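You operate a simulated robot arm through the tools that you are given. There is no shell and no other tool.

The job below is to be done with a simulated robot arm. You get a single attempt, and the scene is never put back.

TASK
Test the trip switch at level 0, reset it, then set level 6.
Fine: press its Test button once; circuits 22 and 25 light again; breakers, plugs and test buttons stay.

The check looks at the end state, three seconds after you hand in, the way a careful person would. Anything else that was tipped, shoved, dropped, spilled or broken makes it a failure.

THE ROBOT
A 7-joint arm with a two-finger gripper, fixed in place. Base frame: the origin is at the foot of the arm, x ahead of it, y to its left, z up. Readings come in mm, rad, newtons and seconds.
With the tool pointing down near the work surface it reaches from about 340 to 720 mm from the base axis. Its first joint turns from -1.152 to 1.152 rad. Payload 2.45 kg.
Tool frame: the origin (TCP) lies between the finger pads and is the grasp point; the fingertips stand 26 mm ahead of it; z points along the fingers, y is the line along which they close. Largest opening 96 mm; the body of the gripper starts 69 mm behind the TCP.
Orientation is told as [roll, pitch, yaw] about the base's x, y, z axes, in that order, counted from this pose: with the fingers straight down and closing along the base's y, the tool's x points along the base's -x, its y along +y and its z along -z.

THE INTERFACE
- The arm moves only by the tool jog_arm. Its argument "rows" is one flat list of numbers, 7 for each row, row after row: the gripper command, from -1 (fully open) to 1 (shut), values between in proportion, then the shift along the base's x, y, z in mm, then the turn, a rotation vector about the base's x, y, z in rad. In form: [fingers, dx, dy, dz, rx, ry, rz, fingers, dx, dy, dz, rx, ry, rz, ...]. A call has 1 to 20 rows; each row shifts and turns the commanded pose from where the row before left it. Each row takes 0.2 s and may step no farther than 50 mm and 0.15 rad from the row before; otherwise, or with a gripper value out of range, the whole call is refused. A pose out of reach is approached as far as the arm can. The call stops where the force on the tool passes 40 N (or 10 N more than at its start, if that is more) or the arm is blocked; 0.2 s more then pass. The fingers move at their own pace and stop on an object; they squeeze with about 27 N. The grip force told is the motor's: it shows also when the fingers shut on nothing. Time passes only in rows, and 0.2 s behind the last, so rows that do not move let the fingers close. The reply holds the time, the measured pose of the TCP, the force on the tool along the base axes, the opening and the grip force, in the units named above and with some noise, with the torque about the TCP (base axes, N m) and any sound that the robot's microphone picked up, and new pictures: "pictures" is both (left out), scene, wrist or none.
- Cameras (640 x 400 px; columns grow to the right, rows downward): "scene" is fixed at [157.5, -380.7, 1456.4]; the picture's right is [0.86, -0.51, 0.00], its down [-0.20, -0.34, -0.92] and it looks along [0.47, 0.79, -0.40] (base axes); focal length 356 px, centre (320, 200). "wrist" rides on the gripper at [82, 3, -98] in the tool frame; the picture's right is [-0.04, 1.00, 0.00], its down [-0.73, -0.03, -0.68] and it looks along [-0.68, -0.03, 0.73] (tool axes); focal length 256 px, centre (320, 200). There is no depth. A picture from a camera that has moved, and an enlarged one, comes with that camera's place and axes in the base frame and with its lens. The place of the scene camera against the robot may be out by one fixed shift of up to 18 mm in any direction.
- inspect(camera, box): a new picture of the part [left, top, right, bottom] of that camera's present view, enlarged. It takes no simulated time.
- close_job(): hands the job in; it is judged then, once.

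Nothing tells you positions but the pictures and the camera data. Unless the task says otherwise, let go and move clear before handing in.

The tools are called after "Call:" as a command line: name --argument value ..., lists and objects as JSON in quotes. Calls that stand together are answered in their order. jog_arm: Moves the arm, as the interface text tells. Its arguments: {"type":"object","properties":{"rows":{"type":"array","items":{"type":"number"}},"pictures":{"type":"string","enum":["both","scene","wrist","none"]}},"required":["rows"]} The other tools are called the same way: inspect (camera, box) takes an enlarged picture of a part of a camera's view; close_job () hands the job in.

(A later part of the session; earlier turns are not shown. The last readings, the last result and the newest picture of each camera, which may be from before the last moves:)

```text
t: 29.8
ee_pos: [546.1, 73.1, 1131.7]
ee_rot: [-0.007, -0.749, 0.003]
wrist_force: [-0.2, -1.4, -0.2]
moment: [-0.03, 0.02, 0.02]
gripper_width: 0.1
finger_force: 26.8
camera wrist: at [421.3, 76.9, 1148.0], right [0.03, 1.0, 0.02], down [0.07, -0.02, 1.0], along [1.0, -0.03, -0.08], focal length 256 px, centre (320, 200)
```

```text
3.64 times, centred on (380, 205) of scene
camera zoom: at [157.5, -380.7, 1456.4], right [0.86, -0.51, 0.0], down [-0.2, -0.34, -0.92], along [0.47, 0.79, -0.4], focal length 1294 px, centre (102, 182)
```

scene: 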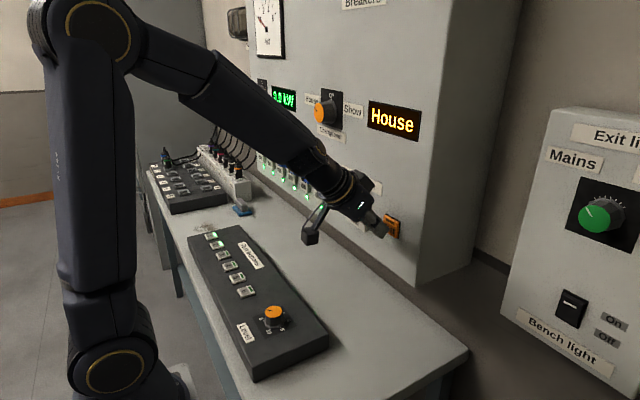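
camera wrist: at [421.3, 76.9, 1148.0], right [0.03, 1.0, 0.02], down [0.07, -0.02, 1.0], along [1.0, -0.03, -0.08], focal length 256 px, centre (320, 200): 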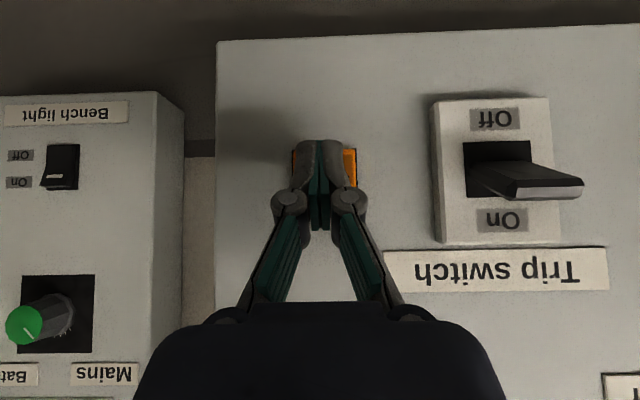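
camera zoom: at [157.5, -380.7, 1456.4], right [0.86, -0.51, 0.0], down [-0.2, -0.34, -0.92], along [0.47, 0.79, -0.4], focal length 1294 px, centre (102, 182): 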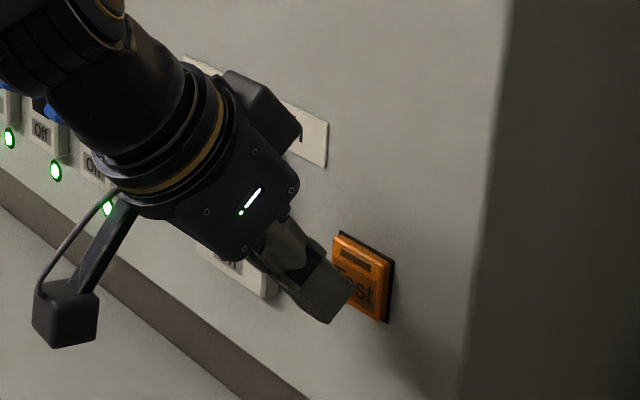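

Call:
jog_arm --rows '[1, 2, 0, 0, 0, 0, 0, 1, 2, 0, 0, 0, 0, 0, 1, 2, 0, 0, 0, 0, 0, 1, 0, 0, 0, 0, 0, 0]' --pictures "wrist"

```text
t: 30.8
ee_pos: [552.2, 72.4, 1131.6]
ee_rot: [-0.008, -0.75, 0.001]
wrist_force: [0.0, -0.4, 0.5]
moment: [0.0, 0.03, -0.04]
gripper_width: 0.1
finger_force: 27.4
camera wrist: at [426.8, 76.7, 1148.3], right [0.03, 1.0, 0.02], down [0.07, -0.02, 1.0], along [1.0, -0.03, -0.08], focal length 256 px, centre (320, 200)
```

wrist: 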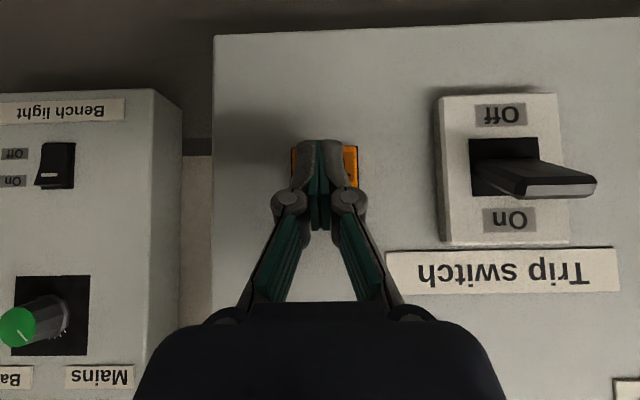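

Call:
jog_arm --rows '[1, 2, 0, 0, 0, 0, 0, 1, 2, 0, 0, 0, 0, 0, 1, 0, 0, 0, 0, 0, 0]' --pictures "scene"

Call:
inspect --camera "scene" --box '[320, 150, 440, 260]'

```text
t: 31.6
ee_pos: [556.9, 72.1, 1131.5]
ee_rot: [-0.006, -0.75, 0.004]
wrist_force: [-2.2, 0.0, 0.4]
moment: [0.02, 0.01, -0.02]
gripper_width: 6.0
finger_force: 28.7
heard: click
```

scene: 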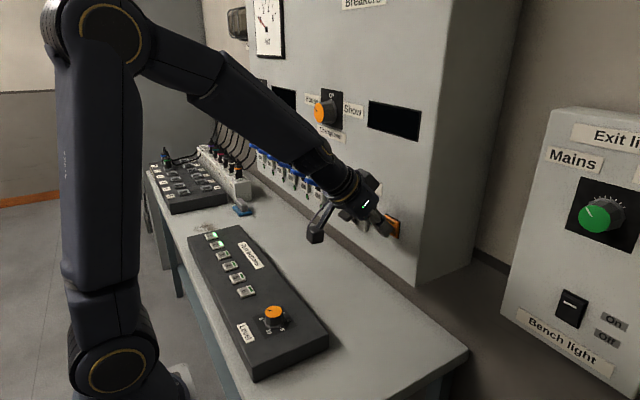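

```text
3.64 times, centred on (380, 205) of scene
camera zoom: at [157.5, -380.7, 1456.4], right [0.86, -0.51, 0.0], down [-0.2, -0.34, -0.92], along [0.47, 0.79, -0.4], focal length 1294 px, centre (102, 182)
```

zoom: 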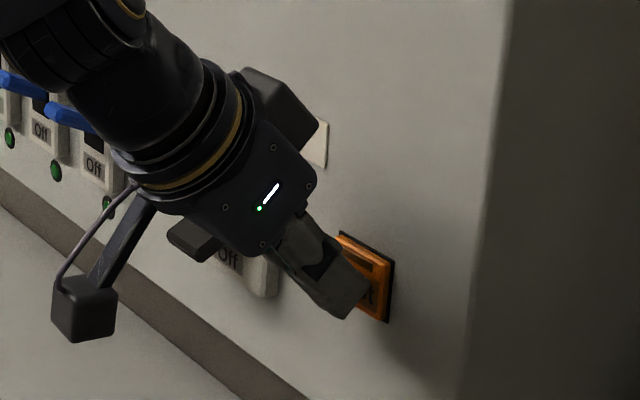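

A click came and the displays went dark: the switch tripped. I'll back off straight and look at the trip switch.

Call:
jog_arm --rows '[1, -10, 0, 0, 0, 0, 0, 1, -30, 0, 0, 0, 0, 0, 1, -40, 20, 0, 0, 0, 0, 1, -30, 30, 0, 0, 0, 0, 1, 0, 0, 0, 0, 0, 0]'

Call:
inspect --camera "wrist" --box '[240, 80, 480, 230]'

Call:
inspect --camera "scene" --box '[320, 150, 440, 260]'

```text
t: 32.8
ee_pos: [444.0, 122.0, 1130.3]
ee_rot: [-0.007, -0.75, 0.005]
wrist_force: [-0.1, -0.8, 0.4]
moment: [0.0, 0.01, 0.02]
gripper_width: 0.2
finger_force: 28.7
camera wrist: at [319.3, 127.3, 1147.3], right [0.03, 1.0, 0.02], down [0.08, -0.02, 1.0], along [1.0, -0.03, -0.08], focal length 256 px, centre (320, 200)
```

scene: 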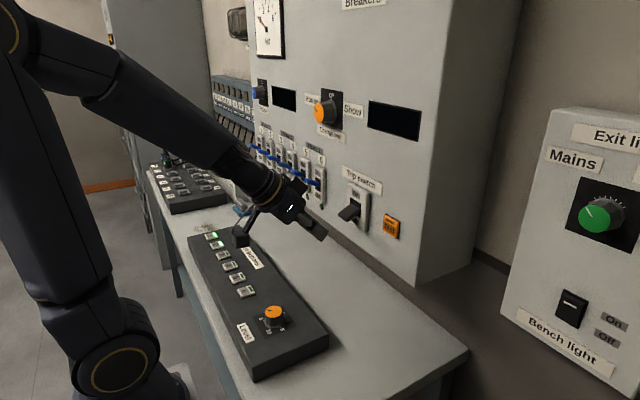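
wrist: 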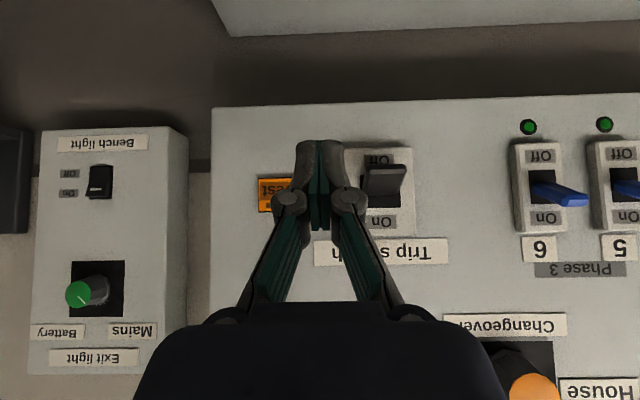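

```text
2.67 times, centred on (360, 155) of wrist
camera zoom: at [319.3, 127.3, 1147.3], right [0.03, 1.0, 0.02], down [0.08, -0.02, 1.0], along [1.0, -0.03, -0.08], focal length 683 px, centre (213, 320)
```

zoom: 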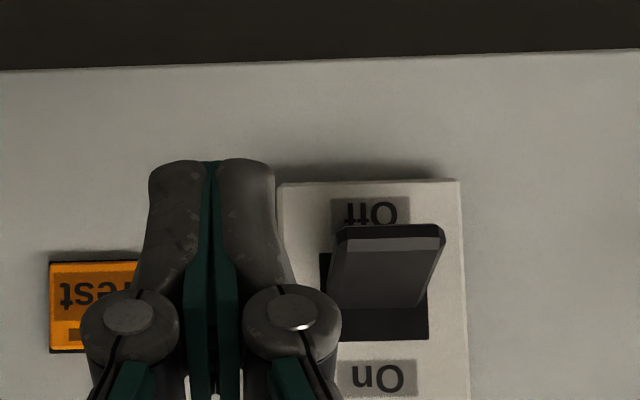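

```text
3.64 times, centred on (380, 205) of scene
camera zoom: at [157.5, -380.7, 1456.4], right [0.86, -0.51, 0.0], down [-0.2, -0.34, -0.92], along [0.47, 0.79, -0.4], focal length 1294 px, centre (102, 182)
```

zoom: 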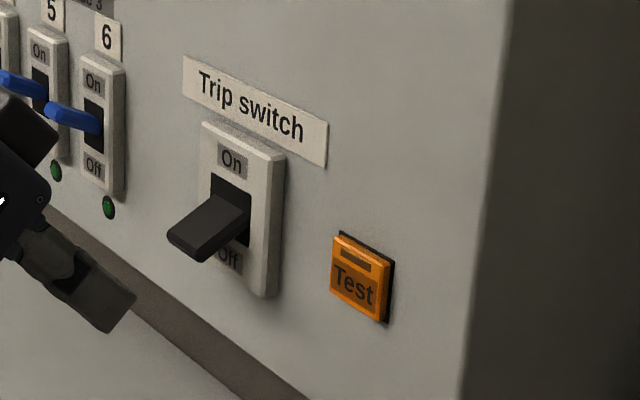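

The lever has dropped to Off (tip near x=541, z=1102, y=178); breakers look unchanged. I'll tilt the tool nearly horizontal and bring it below the lever's level to push it up to On.

Call:
jog_arm --rows '[1, 0, 14, -13, 0, -0.11, 0, 1, 0, 14, -13, 0, -0.11, 0, 1, 0, 14, -13, 0, -0.11, 0, 1, 0, 14, -13, 0, -0.11, 0, 1, 10, 0, 0, 0, -0.11, 0, 1, 10, 0, 0, 0, 0, 0, 1, 0, 0, 0, 0, 0, 0]'

Call:
inspect --camera "scene" --box '[320, 150, 440, 260]'

```text
t: 34.4
ee_pos: [468.7, 184.1, 1080.2]
ee_rot: [-0.012, -1.299, 0.008]
wrist_force: [0.7, -0.1, -0.4]
moment: [0.05, 0.01, -0.01]
gripper_width: 0.0
finger_force: 28.6
out of reach, approached as far as the arm can: row 4
camera wrist: at [353.4, 187.4, 1028.3], right [0.01, 1.0, 0.04], down [-0.46, -0.02, 0.89], along [0.89, -0.03, 0.46], focal length 256 px, centre (320, 200)
```

scene: 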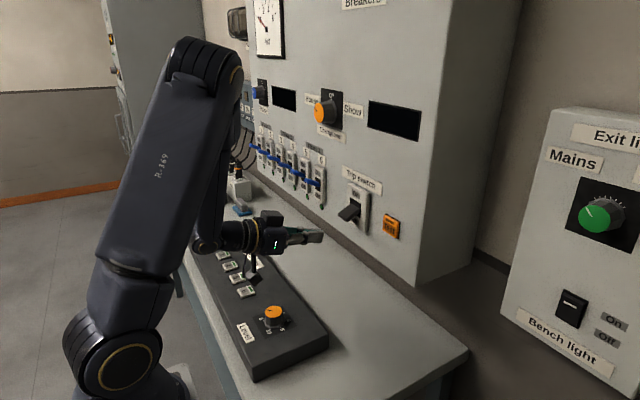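
wrist: 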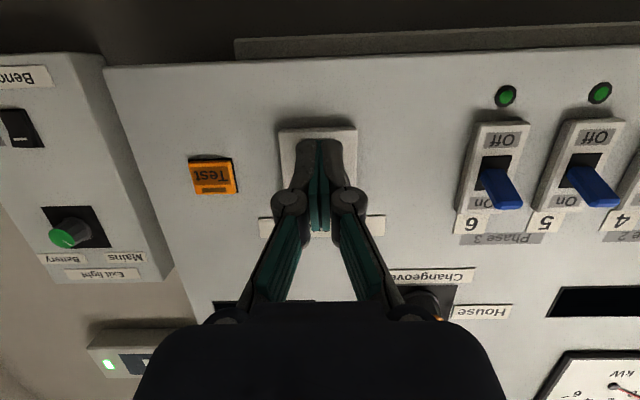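

```text
3.64 times, centred on (380, 205) of scene
camera zoom: at [157.5, -380.7, 1456.4], right [0.86, -0.51, 0.0], down [-0.2, -0.34, -0.92], along [0.47, 0.79, -0.4], focal length 1294 px, centre (102, 182)
```

zoom: 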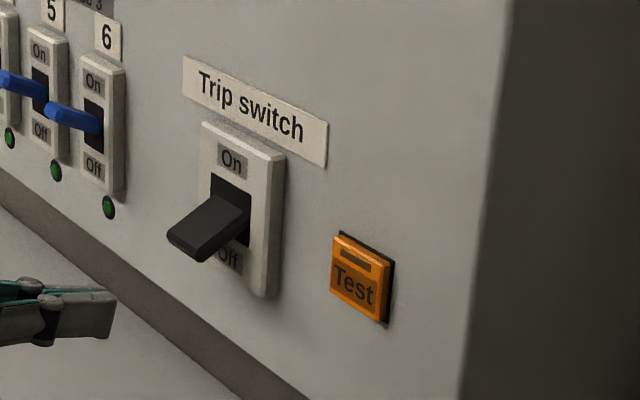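

The tool is below the lever's level and roughly aligned. I'll shift 4 mm right, lower 6 mm and slide in under the lever.

Call:
jog_arm --rows '[1, 10, -4, -6, 0, 0, 0, 1, 20, 0, 0, 0, 0, 0, 1, 15, 0, 0, 0, 0, 0, 1, 0, 0, 0, 0, 0, 0]'

Call:
inspect --camera "scene" --box '[320, 150, 440, 260]'

Call:
inspect --camera "wrist" --box '[220, 60, 420, 260]'

```text
t: 35.4
ee_pos: [514.6, 179.5, 1074.5]
ee_rot: [-0.016, -1.298, 0.011]
wrist_force: [0.7, 0.4, 0.1]
moment: [0.0, 0.02, 0.01]
gripper_width: 0.0
finger_force: 28.7
camera wrist: at [399.2, 183.1, 1022.8], right [0.01, 1.0, 0.03], down [-0.46, -0.02, 0.89], along [0.89, -0.03, 0.46], focal length 256 px, centre (320, 200)
```

scene: 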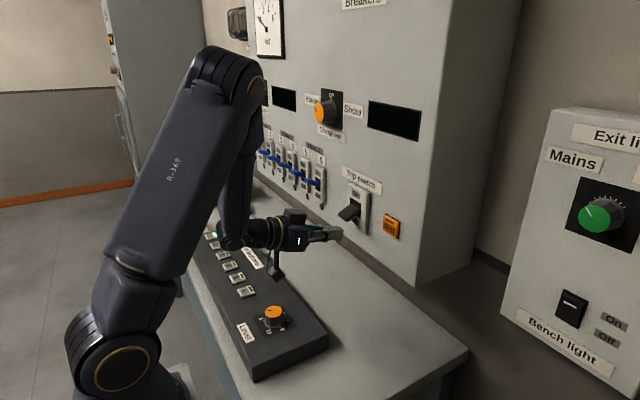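
wrist: 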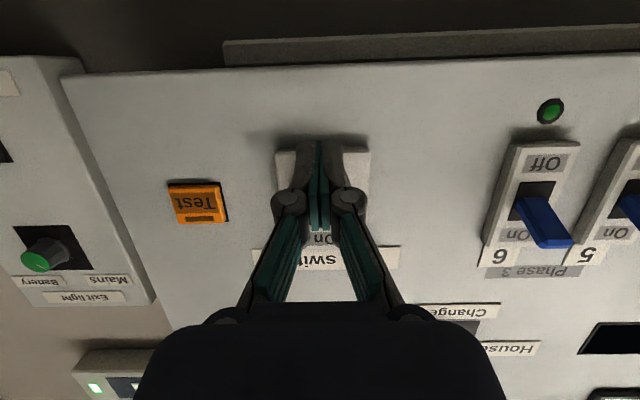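

```text
3.64 times, centred on (380, 205) of scene
camera zoom: at [157.5, -380.7, 1456.4], right [0.86, -0.51, 0.0], down [-0.2, -0.34, -0.92], along [0.47, 0.79, -0.4], focal length 1294 px, centre (102, 182)
```

zoom: 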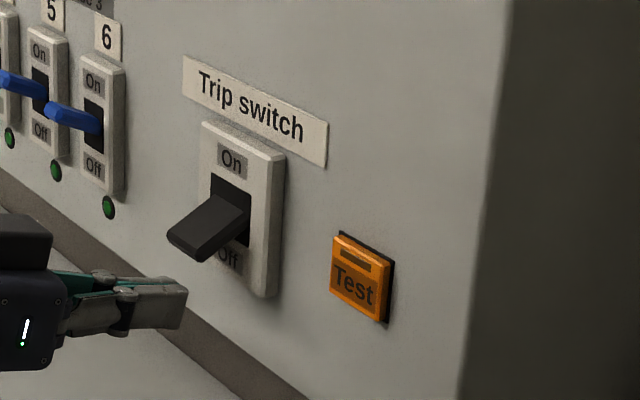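

```text
2.00 times, centred on (320, 160) of wrist
camera zoom: at [399.2, 183.1, 1022.8], right [0.01, 1.0, 0.03], down [-0.46, -0.02, 0.89], along [0.89, -0.03, 0.46], focal length 512 px, centre (320, 280)
```

zoom: 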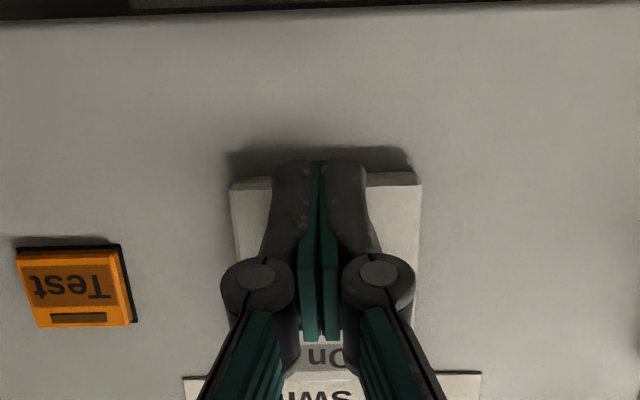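

The fingertips are clear below the lever. I'll advance 13 mm and begin to raise.

Call:
jog_arm --rows '[1, 13, 0, 0, 0, 0, 0, 1, 0, 0, 5, 0, 0, 0, 1, 0, 0, 5, 0, 0, 0, 1, 0, 0, 5, 0, 0, 0, 1, 0, 0, 5, 0, 0, 0, 1, 0, 0, 0, 0, 0, 0]'

Call:
inspect --camera "scene" --box '[320, 150, 440, 260]'

```text
t: 36.8
ee_pos: [527.7, 180.2, 1093.6]
ee_rot: [-0.015, -1.301, 0.011]
wrist_force: [-2.2, -1.3, -2.4]
moment: [-0.04, 0.01, -0.01]
gripper_width: 0.0
finger_force: 28.1
camera wrist: at [412.0, 183.4, 1042.1], right [0.01, 1.0, 0.03], down [-0.46, -0.02, 0.89], along [0.89, -0.03, 0.46], focal length 256 px, centre (320, 200)
```

scene: 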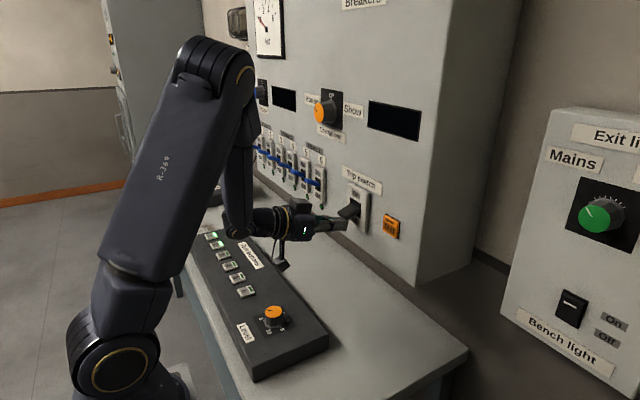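
wrist: 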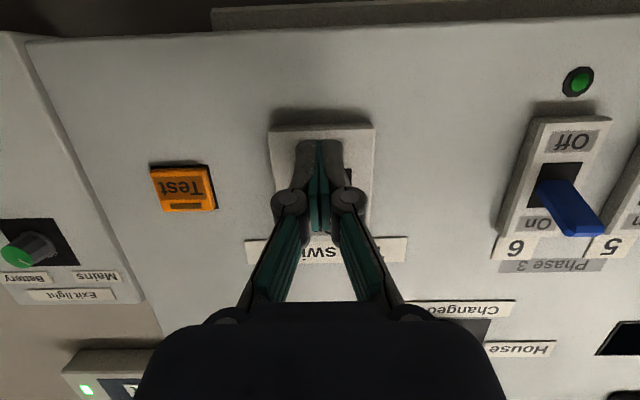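

```text
3.64 times, centred on (380, 205) of scene
camera zoom: at [157.5, -380.7, 1456.4], right [0.86, -0.51, 0.0], down [-0.2, -0.34, -0.92], along [0.47, 0.79, -0.4], focal length 1294 px, centre (102, 182)
```

zoom: 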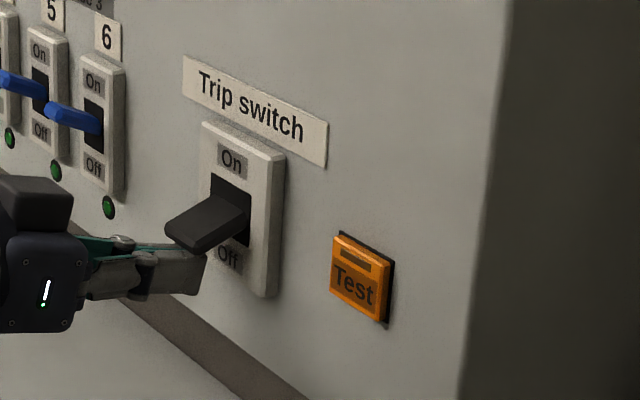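

The lever is resting on the fingers and starting to move. I'll keep raising.

Call:
jog_arm --rows '[1, 1, 0, 4, 0, 0, 0, 1, 1, 0, 4, 0, 0, 0, 1, 1, 0, 4, 0, 0, 0, 1, 0, 0, 4, 0, 0, 0, 1, 0, 0, 0, 0, 0, 0]'

Call:
inspect --camera "scene" --box '[320, 150, 440, 260]'

```text
t: 38.0
ee_pos: [530.1, 178.2, 1110.3]
ee_rot: [-0.014, -1.299, 0.008]
wrist_force: [0.2, 1.0, 0.4]
moment: [-0.02, -0.01, -0.01]
gripper_width: 0.1
finger_force: 28.5
camera wrist: at [415.1, 182.5, 1059.2], right [0.01, 1.0, 0.04], down [-0.46, -0.02, 0.89], along [0.89, -0.03, 0.46], focal length 256 px, centre (320, 200)
```

scene: 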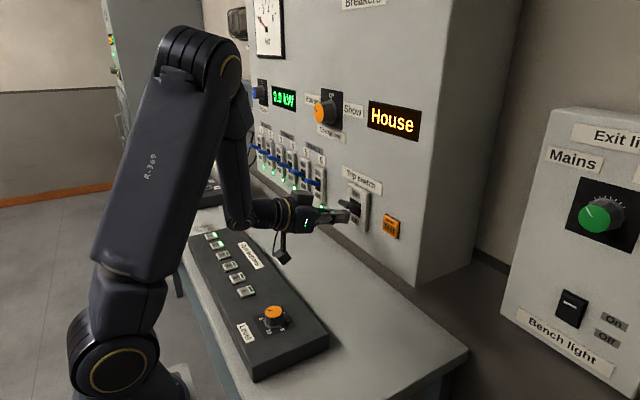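
wrist: 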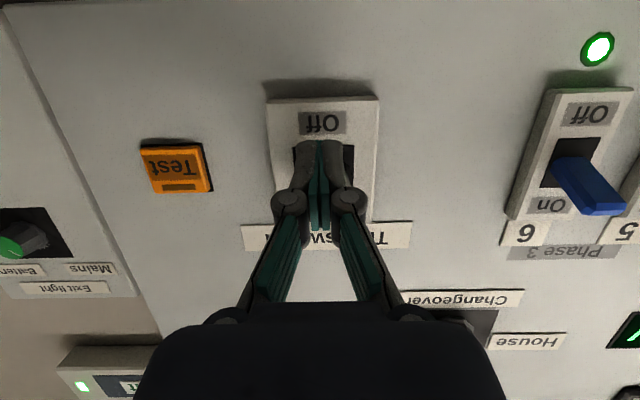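

```text
3.64 times, centred on (380, 205) of scene
camera zoom: at [157.5, -380.7, 1456.4], right [0.86, -0.51, 0.0], down [-0.2, -0.34, -0.92], along [0.47, 0.79, -0.4], focal length 1294 px, centre (102, 182)
```

zoom: 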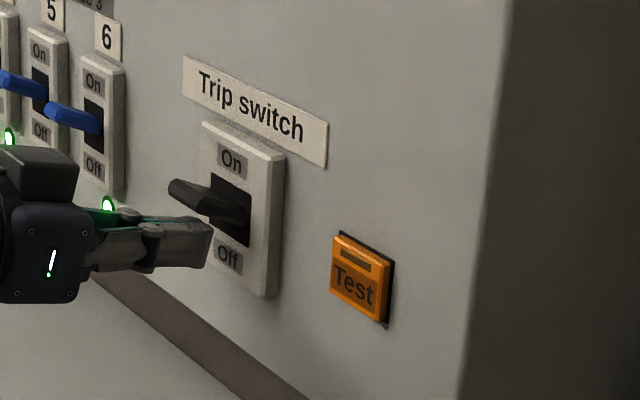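

The lever snapped to On and the displays and green lights are back. I'll withdraw straight back and check the indicator panel.

Call:
jog_arm --rows '[1, -5, 0, -4, 0, 0, 0, 1, -30, 0, 0, 0, 0, 0, 1, -40, 0, 0, 0, 0.1, 0, 1, 0, 0, 5, 0, 0.14, 0, 1, 0, 0, 5, 0, 0.14, 0, 1, 0, 0, 10, 0, 0.14, 0, 1, 0, 0, 0, 0, 0, 0]'

Call:
inspect --camera "scene" --box '[320, 150, 440, 260]'

Call:
inspect --camera "scene" --box '[140, 60, 340, 230]'

```text
t: 39.6
ee_pos: [454.3, 180.6, 1126.6]
ee_rot: [-0.004, -0.779, 0.001]
wrist_force: [-0.3, -0.1, 0.2]
moment: [0.03, 0.02, 0.0]
gripper_width: 0.2
finger_force: 27.8
camera wrist: at [329.3, 183.7, 1139.4], right [0.03, 1.0, 0.03], down [0.05, -0.03, 1.0], along [1.0, -0.03, -0.05], focal length 256 px, centre (320, 200)
```

scene: 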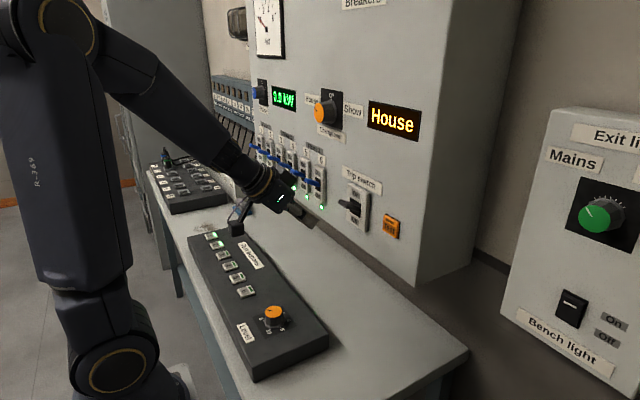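
wrist: 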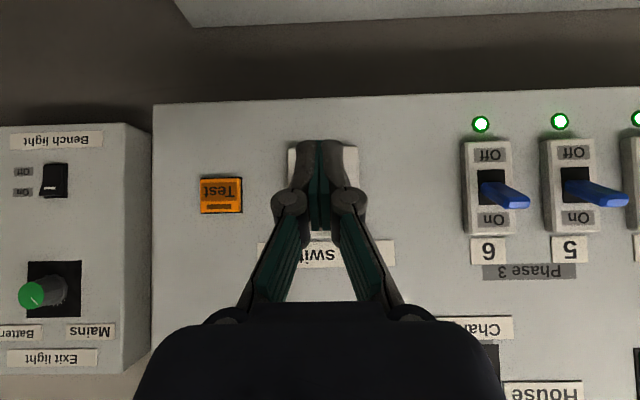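

```text
3.64 times, centred on (380, 205) of scene
camera zoom: at [157.5, -380.7, 1456.4], right [0.86, -0.51, 0.0], down [-0.2, -0.34, -0.92], along [0.47, 0.79, -0.4], focal length 1294 px, centre (102, 182)
```

zoom: 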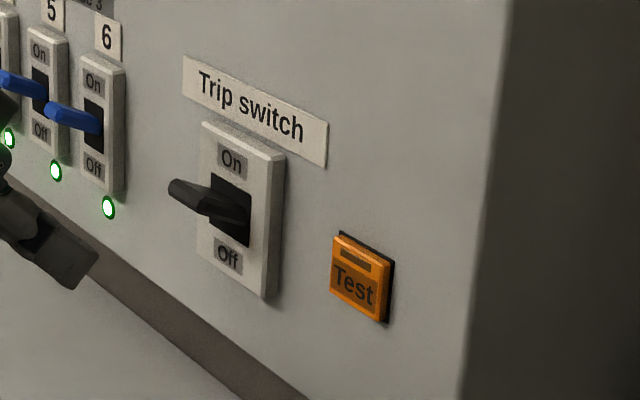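

```text
2.35 times, centred on (240, 145) of scene
camera zoom: at [157.5, -380.7, 1456.4], right [0.86, -0.51, 0.0], down [-0.2, -0.34, -0.92], along [0.47, 0.79, -0.4], focal length 837 px, centre (508, 329)
```

zoom: 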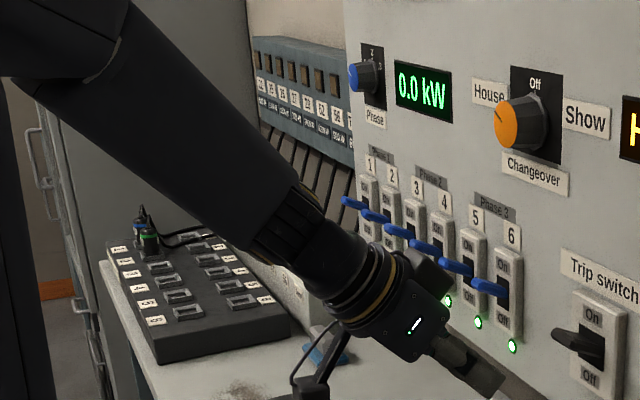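

Trip switch is On again, with breaker LEDs lit; the circuit lamps are dark only because the level is 0. Now I'll return over the Level knob at yaw +1.2.

Call:
jog_arm --rows '[1, -11, 6, 0, 0, 0.13, 0, 1, -11, 6, 0, 0, 0.13, 0, 1, -11, 6, 0, 0, 0.13, 0, 1, -11, 6, 0, 0, 0.13, 0, 0, -11, 6, 0, 0, 0.13, 0, -0.5, -12, 5, 0, 0, 0.13, 0, -0.5, 0, 0, -20, 0, 0, 0.15, -0.5, 0, 0, -20, 0, 0, 0.15, -0.5, 0, 0, -20, 0, 0, 0.15, -0.5, 0, 0, -20, 0, 0, 0.15, -0.5, 0, 0, -20, 0, 0, 0.15, -0.5, 0, 0, -20, 0, 0, 0.15, -0.5, 0, 0, -20, 0, 0, 0.15, -0.5, 0, 0, -20, 0, 0, 0.15, -0.5, 0, 0, 0, 0, 0, 0]'

```text
t: 42.8
ee_pos: [391.0, 212.9, 966.4]
ee_rot: [-0.004, 0.002, 1.205]
wrist_force: [0.9, -0.2, -0.9]
moment: [0.01, -0.02, 0.04]
gripper_width: 72.0
finger_force: 0.1
camera wrist: at [358.8, 138.9, 1065.3], right [-0.92, 0.4, 0.0], down [0.29, 0.68, 0.68], along [0.27, 0.62, -0.74], focal length 256 px, centre (320, 200)
```

scene: 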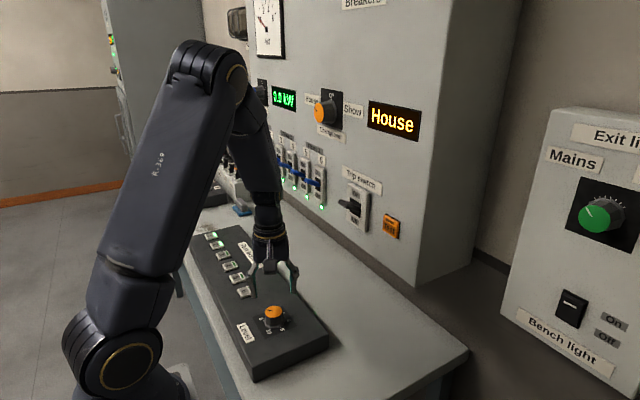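
wrist: 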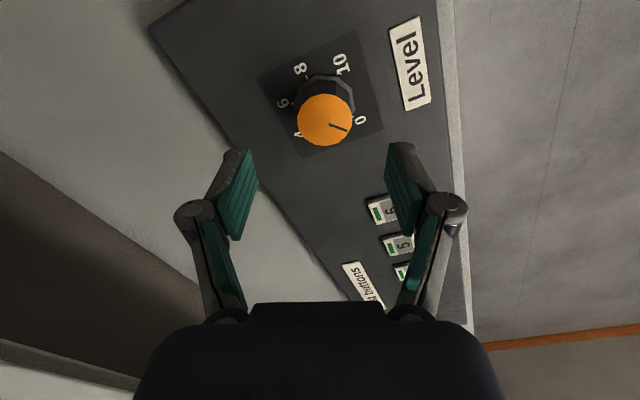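

I'll centre over the knob, add a bit more yaw (to about 1.42) and lower to grip height.

Call:
jog_arm --rows '[-0.5, -3.7, 2.5, -10, 0, 0, 0.11, -0.5, 0, 0, -20, 0, 0, 0.11, -0.5, 0, 0, -20, 0, 0, 0, -0.5, 0, 0, -11, 0, 0, 0, -0.5, 0, 0, 0, 0, 0, 0]'

```text
t: 44.0
ee_pos: [384.9, 215.1, 905.0]
ee_rot: [-0.004, 0.001, 1.422]
wrist_force: [-0.7, 0.0, 0.5]
moment: [-0.03, -0.02, -0.02]
gripper_width: 72.2
finger_force: 0.1
camera wrist: at [371.0, 136.6, 1003.7], right [-0.98, 0.19, 0.0], down [0.14, 0.72, 0.68], along [0.13, 0.67, -0.73], focal length 256 px, centre (320, 200)
```

scene: 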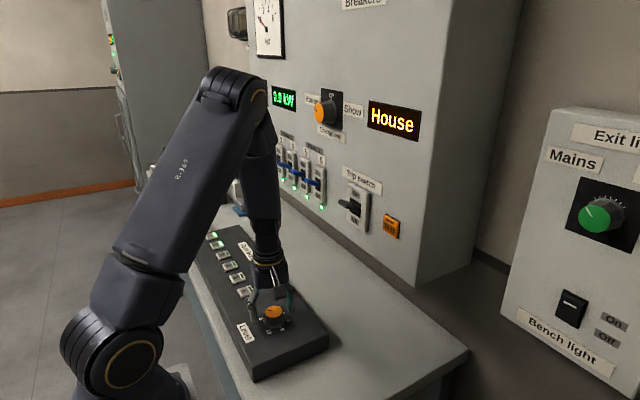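
wrist: 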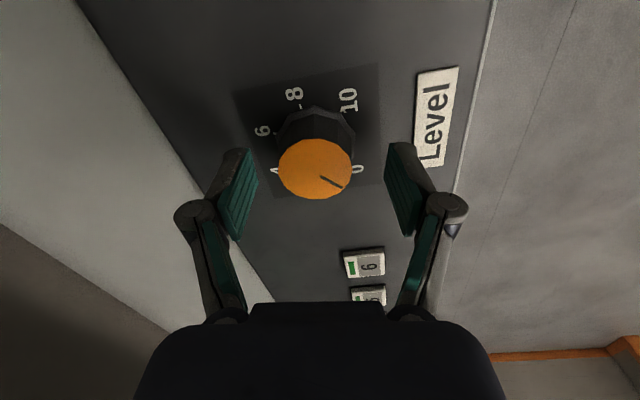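

Call:
jog_arm --rows '[-0.5, 2.4, 0.3, -2, 0, 0, 0, -0.5, 0, 0, 0, 0, 0, 0, 1, 0, 0, 0, 0, 0, 0, 1, 0, 0, 0, 0, 0, 0, 1, 0, 0, 0, 0, 0, 0, 1, 0, 0, 0, 0, 0, 0, 1, 0, 0, 0, 0, 0, -0.12, 1, 0, 0, 0, 0, 0, -0.12, 1, 0, 0, 0, 0, 0, -0.12, 1, 0, 0, 0, 0, 0, -0.12, 1, 0, 0, 0, 0, 0, -0.12, 1, 0, 0, 0, 0, 0, -0.12, 1, 0, 0, 0, 0, 0, -0.12, 1, 0, 0, 0, 0, 0, -0.12, 1, 0, 0, 0, 0, 0, 0]'

```text
t: 47.2
ee_pos: [390.3, 215.6, 903.2]
ee_rot: [-0.005, -0.002, 0.458]
wrist_force: [25.9, -15.1, 18.8]
moment: [-0.88, -0.03, 0.03]
gripper_width: 41.1
finger_force: 45.5
camera wrist: at [315.4, 183.8, 1001.9], right [-0.4, 0.91, -0.01], down [0.67, 0.3, 0.68], along [0.62, 0.27, -0.73], focal length 256 px, centre (320, 200)
```

scene: 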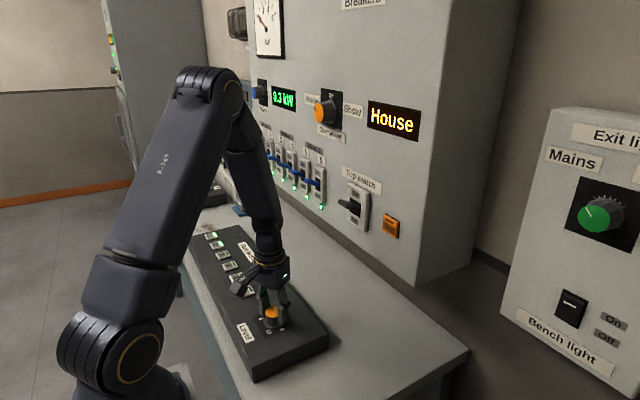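
wrist: 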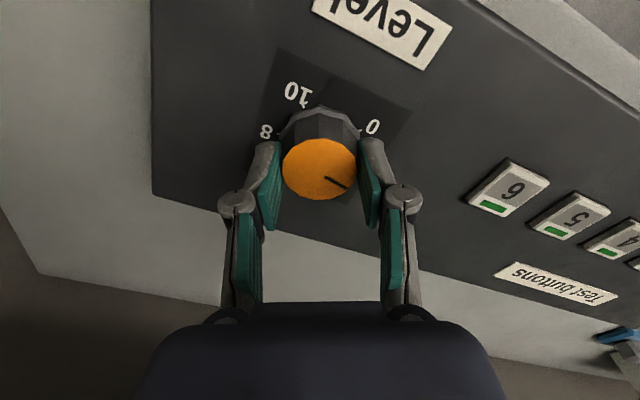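

Some side load has built up (26 N in x), so I'll ease the commanded pose by about 2 mm and carry on turning.

Call:
jog_arm --rows '[1, 2, -1, 1, 0, 0, 0, 1, 0, 0, 0, 0, 0, 0]' --pictures "none"

```text
t: 47.8
ee_pos: [388.4, 216.4, 904.0]
ee_rot: [-0.004, 0.001, 0.461]
wrist_force: [20.2, -8.5, 7.1]
moment: [0.13, -1.1, 0.02]
gripper_width: 41.1
finger_force: 45.2
```

Call:
jog_arm --rows '[-0.5, 0, 0, 0, 0, 0, 0, -0.5, 0, 0, 0, 0, 0, 0, -0.5, 0, 0, 0, 0, 0, 0, -0.5, 0, 0, 0, 0, 0, 0]'

Call:
inspect --camera "wrist" --box '[240, 70, 420, 220]'

```text
t: 48.8
ee_pos: [388.3, 216.7, 904.0]
ee_rot: [-0.005, 0.003, 0.461]
wrist_force: [0.3, -0.5, 0.7]
moment: [-0.02, 0.0, 0.0]
gripper_width: 72.0
finger_force: 0.1
camera wrist: at [315.0, 183.4, 1002.2], right [-0.41, 0.91, 0.0], down [0.67, 0.3, 0.68], along [0.62, 0.27, -0.74], focal length 256 px, centre (320, 200)
```

scene: 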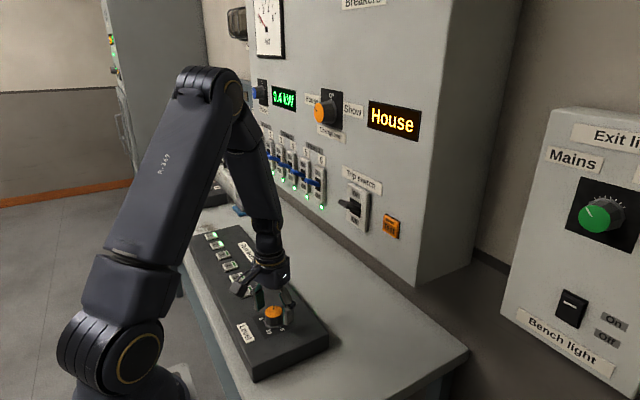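
wrist: 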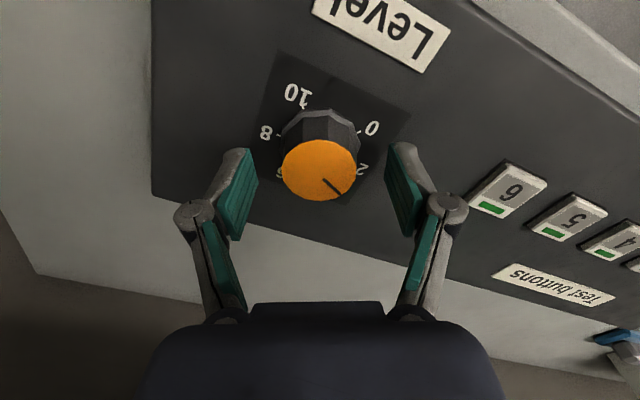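

```text
2.67 times, centred on (330, 145) of wrist
camera zoom: at [315.0, 183.4, 1002.2], right [-0.41, 0.91, 0.0], down [0.67, 0.3, 0.68], along [0.62, 0.27, -0.74], focal length 683 px, centre (293, 347)
```

zoom: 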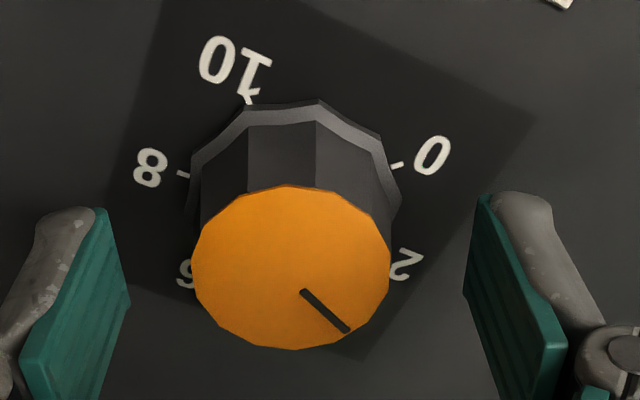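

The knob stands at about 2.6 (0.4 kW). I'll recentre by about 1 mm, regrip here and turn about 1.5 rad more clockwise.

Call:
jog_arm --rows '[-0.5, -1.2, -1.2, 0, 0, 0, 0, -0.5, 0, 0, 0, 0, 0, 0, 1, 0, 0, 0, 0, 0, 0, 1, 0, 0, 0, 0, 0, 0, 1, 0, 0, 0, 0, 0, 0, 1, 0, 0, 0, 0, 0, 0, 1, 0, 0, 0, 0, 0, -0.12, 1, 0, 0, 0, 0, 0, -0.12, 1, 0, 0, 0, 0, 0, -0.12, 1, 0, 0, 0, 0, 0, -0.12, 1, 0, 0, 0, 0, 0, -0.12, 1, 0, 0, 0, 0, 0, -0.12, 1, 0, 0, 0, 0, 0, -0.12, 1, 0, 0, 0, 0, 0, -0.12, 1, 0, 0, 0, 0, 0, -0.12, 1, 0, 0, 0, 0, 0, -0.12, 1, 0, 0, 0, 0, 0, 0]'

Call:
inspect --camera "wrist" --box '[240, 70, 420, 220]'

Call:
inspect --camera "scene" --box '[240, 70, 330, 120]'

```text
t: 52.4
ee_pos: [388.3, 215.1, 904.1]
ee_rot: [-0.004, 0.001, -0.743]
wrist_force: [-3.8, 7.1, -4.7]
moment: [0.04, 0.08, -0.01]
gripper_width: 40.5
finger_force: 45.5
camera wrist: at [331.7, 273.2, 1003.5], right [0.7, 0.71, 0.0], down [0.52, -0.52, 0.68], along [0.48, -0.48, -0.73], focal length 256 px, centre (320, 200)
```

scene: 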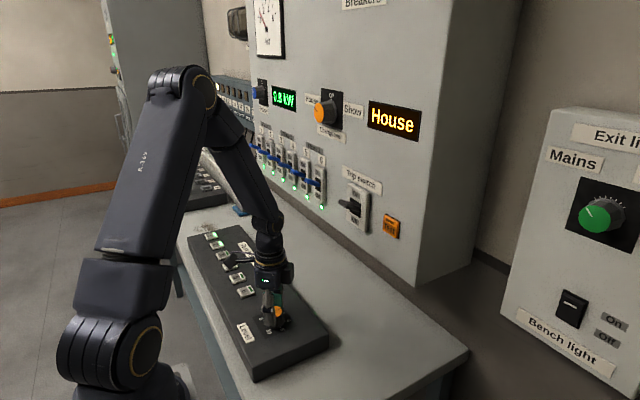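
wrist: 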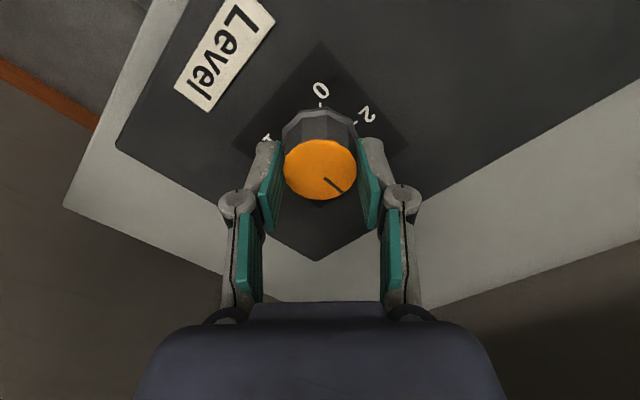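

```text
2.67 times, centred on (330, 145) of wrist
camera zoom: at [331.7, 273.2, 1003.5], right [0.7, 0.71, 0.0], down [0.52, -0.52, 0.68], along [0.48, -0.48, -0.73], focal length 683 px, centre (293, 347)
```

zoom: 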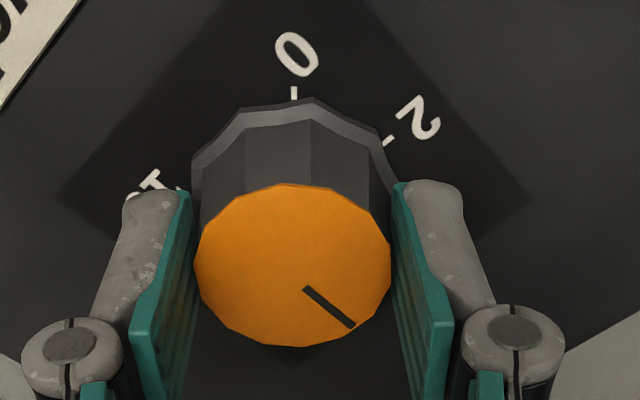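

```text
7.11 times, centred on (285, 95) of scene
camera zoom: at [157.4, -380.4, 1456.4], right [0.86, -0.51, 0.0], down [-0.2, -0.34, -0.92], along [0.47, 0.79, -0.4], focal length 2530 px, centre (569, 947)
```

zoom: 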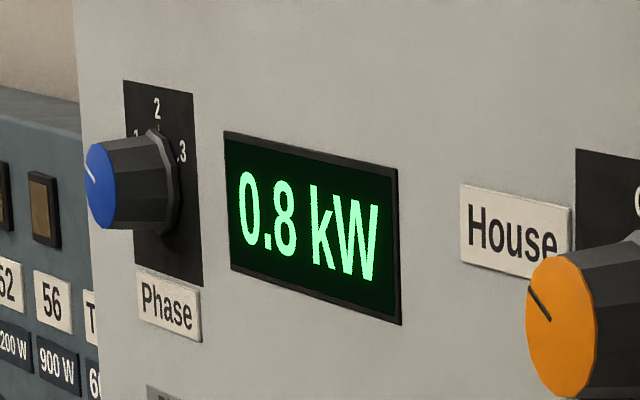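

Level is now close to 5 (0.8 kW), gripped squarely with little side load. About 0.5 rad remains to 6.

Call:
jog_arm --rows '[1, 0, 0, 0, 0, 0, -0.12, 1, 0, 0, 0, 0, 0, -0.12, 1, 0, 0, 0, 0, 0, -0.12, 1, 0, 0, 0, 0, 0, -0.12, 1, 0, 0, 0, 0, 0, 0, -0.5, 0, 0, 0, 0, 0, 0, -0.5, 0, 0, 0, 0, 0, 0, -0.5, 0, 0, 0, 0, 0, 0]'

Call:
inspect --camera "wrist" --box '[240, 70, 420, 220]'

Call:
inspect --camera "scene" --box '[240, 70, 330, 120]'

Call:
inspect --camera "scene" --box '[220, 280, 330, 350]'

```text
t: 54.2
ee_pos: [387.9, 213.8, 903.9]
ee_rot: [-0.004, 0.003, -1.221]
wrist_force: [-0.2, -0.1, 0.2]
moment: [0.01, -0.01, 0.01]
gripper_width: 72.0
finger_force: 0.0
camera wrist: at [364.3, 292.9, 1002.6], right [0.95, 0.31, 0.0], down [0.23, -0.7, 0.68], along [0.2, -0.65, -0.73], focal length 256 px, centre (320, 200)
```

scene: 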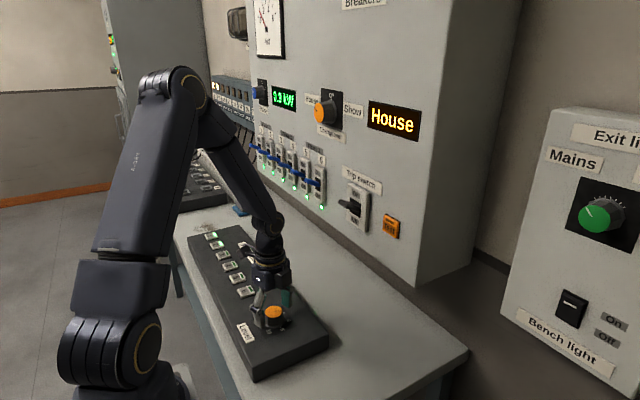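
wrist: 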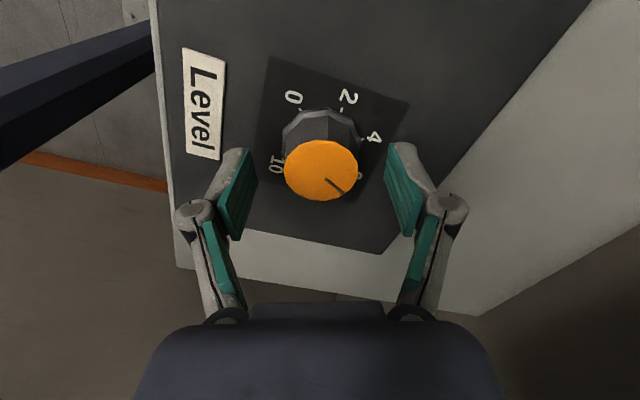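

```text
2.67 times, centred on (330, 145) of wrist
camera zoom: at [364.3, 292.9, 1002.6], right [0.95, 0.31, 0.0], down [0.23, -0.7, 0.68], along [0.2, -0.65, -0.73], focal length 683 px, centre (293, 347)
```

zoom: 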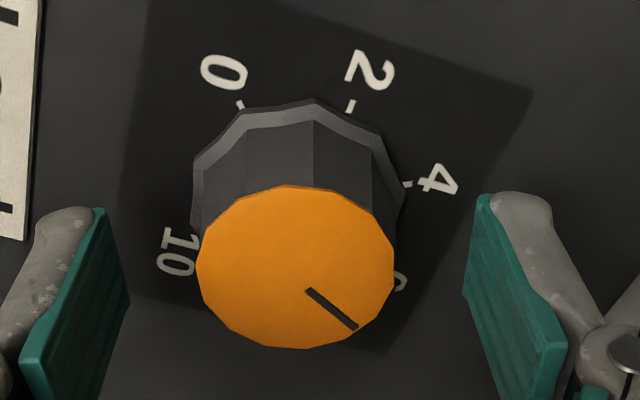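

```text
7.11 times, centred on (285, 95) of scene
camera zoom: at [157.5, -380.7, 1456.4], right [0.86, -0.51, 0.0], down [-0.2, -0.34, -0.92], along [0.47, 0.79, -0.4], focal length 2530 px, centre (569, 947)
```

zoom: 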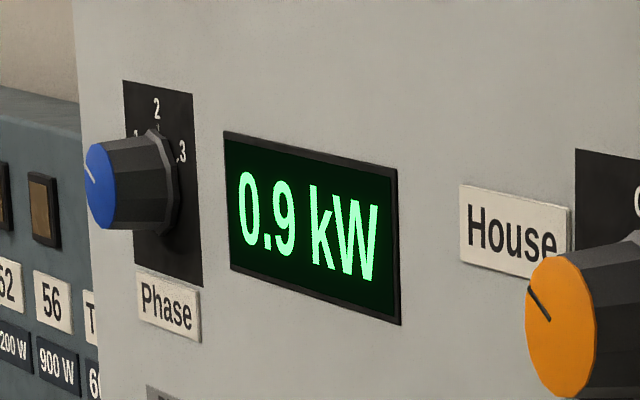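

```text
5.71 times, centred on (275, 315) of scene
camera zoom: at [157.5, -380.7, 1456.4], right [0.86, -0.51, 0.0], down [-0.2, -0.34, -0.92], along [0.47, 0.79, -0.4], focal length 2033 px, centre (577, -457)
```

zoom: 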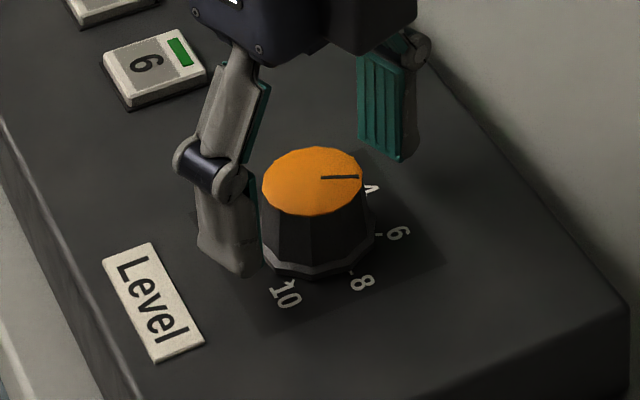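

The display reads 0.9 kW and the pointer appears at 6. I'll rise clear and take a steep overhead look to verify the exact pointer position and the indicator lamps.

Call:
jog_arm --rows '[-0.5, 0, 0, 40, 0, 0, 0, -0.5, 0, 0, 45, 0, 0, 0.14, -0.5, 5, 0, 40, 0, 0, 0.14, -0.5, 5, 0, 40, 0, 0, 0.14, -0.5, 5, 0, 31, 0, 0, 0.14, -0.5, 5, 0, 0, 0, 0, 0.14, -0.5, 5, 0, 0, 0, 0, 0.14, -0.5, 5, 0, 0, 0, 0, 0.14, -0.5, 5, 0, 0, 0, 0, 0.14, -0.5, 3, 0, 0, 0, 0, 0.1, -0.5, 0, 0, 0, 0, 0.1, 0, -0.5, 0, 0, 0, 0, 0.1, 0, -0.5, 0, 0, 0, 0, 0.1, 0, -0.5, 0, 0, 0, 0, 0.1, 0, -0.5, 0, 0, 0, 0, 0, 0]'

Call:
inspect --camera "wrist" --box '[270, 60, 370, 160]'

Call:
inspect --camera "scene" --box '[140, 60, 300, 220]'

Call:
inspect --camera "scene" --box '[220, 280, 330, 350]'

```text
t: 57.4
ee_pos: [425.6, 213.7, 1099.9]
ee_rot: [-0.005, 0.404, 0.001]
wrist_force: [0.6, 1.1, -0.1]
moment: [0.02, 0.04, 0.0]
gripper_width: 71.9
finger_force: 0.0
camera wrist: at [390.5, 218.8, 1223.2], right [0.04, 1.0, -0.02], down [0.94, -0.03, 0.34], along [0.34, -0.03, -0.94], focal length 256 px, centre (320, 200)
```

scene: 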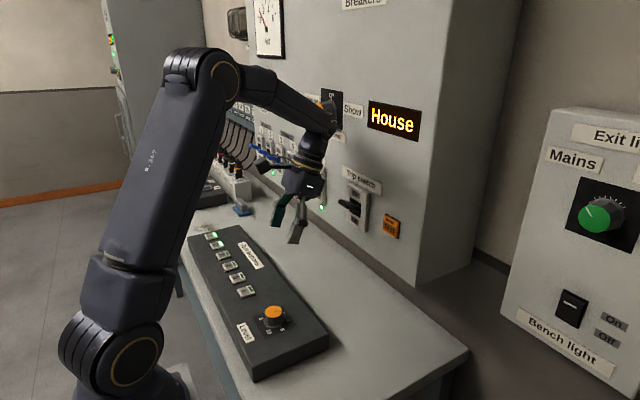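
wrist: 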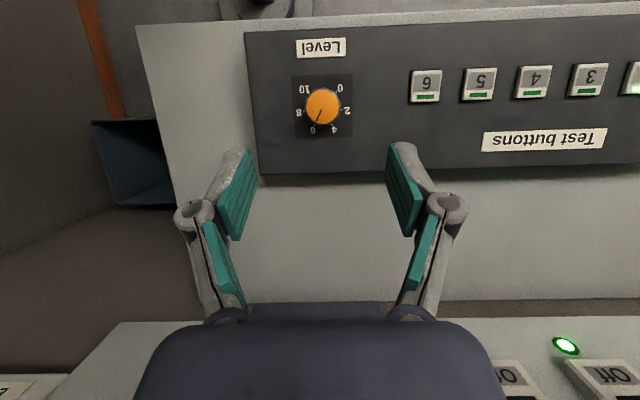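

```text
4.00 times, centred on (320, 110) of wrist
camera zoom: at [390.5, 218.8, 1223.2], right [0.04, 1.0, -0.02], down [0.94, -0.03, 0.34], along [0.34, -0.03, -0.94], focal length 1024 px, centre (320, 560)
```

zoom: 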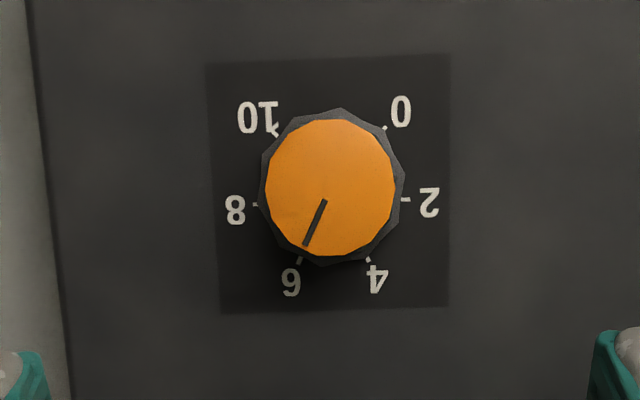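

```text
2.50 times, centred on (220, 140) of scene
camera zoom: at [157.5, -380.7, 1456.4], right [0.86, -0.51, 0.0], down [-0.2, -0.34, -0.92], along [0.47, 0.79, -0.4], focal length 890 px, centre (570, 350)
```

zoom: 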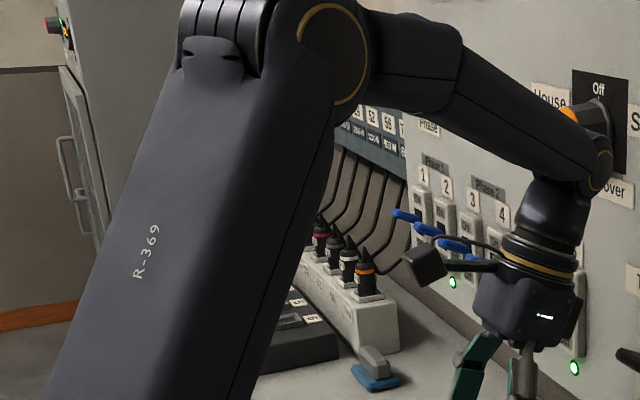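

```text
5.71 times, centred on (275, 315) of scene
camera zoom: at [157.5, -380.7, 1456.4], right [0.86, -0.51, 0.0], down [-0.2, -0.34, -0.92], along [0.47, 0.79, -0.4], focal length 2033 px, centre (577, -457)
```

zoom: 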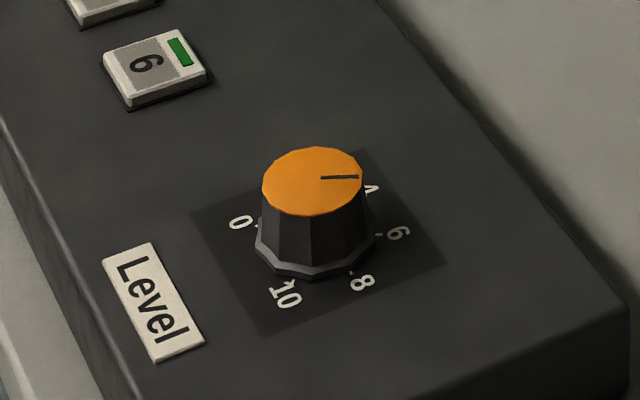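

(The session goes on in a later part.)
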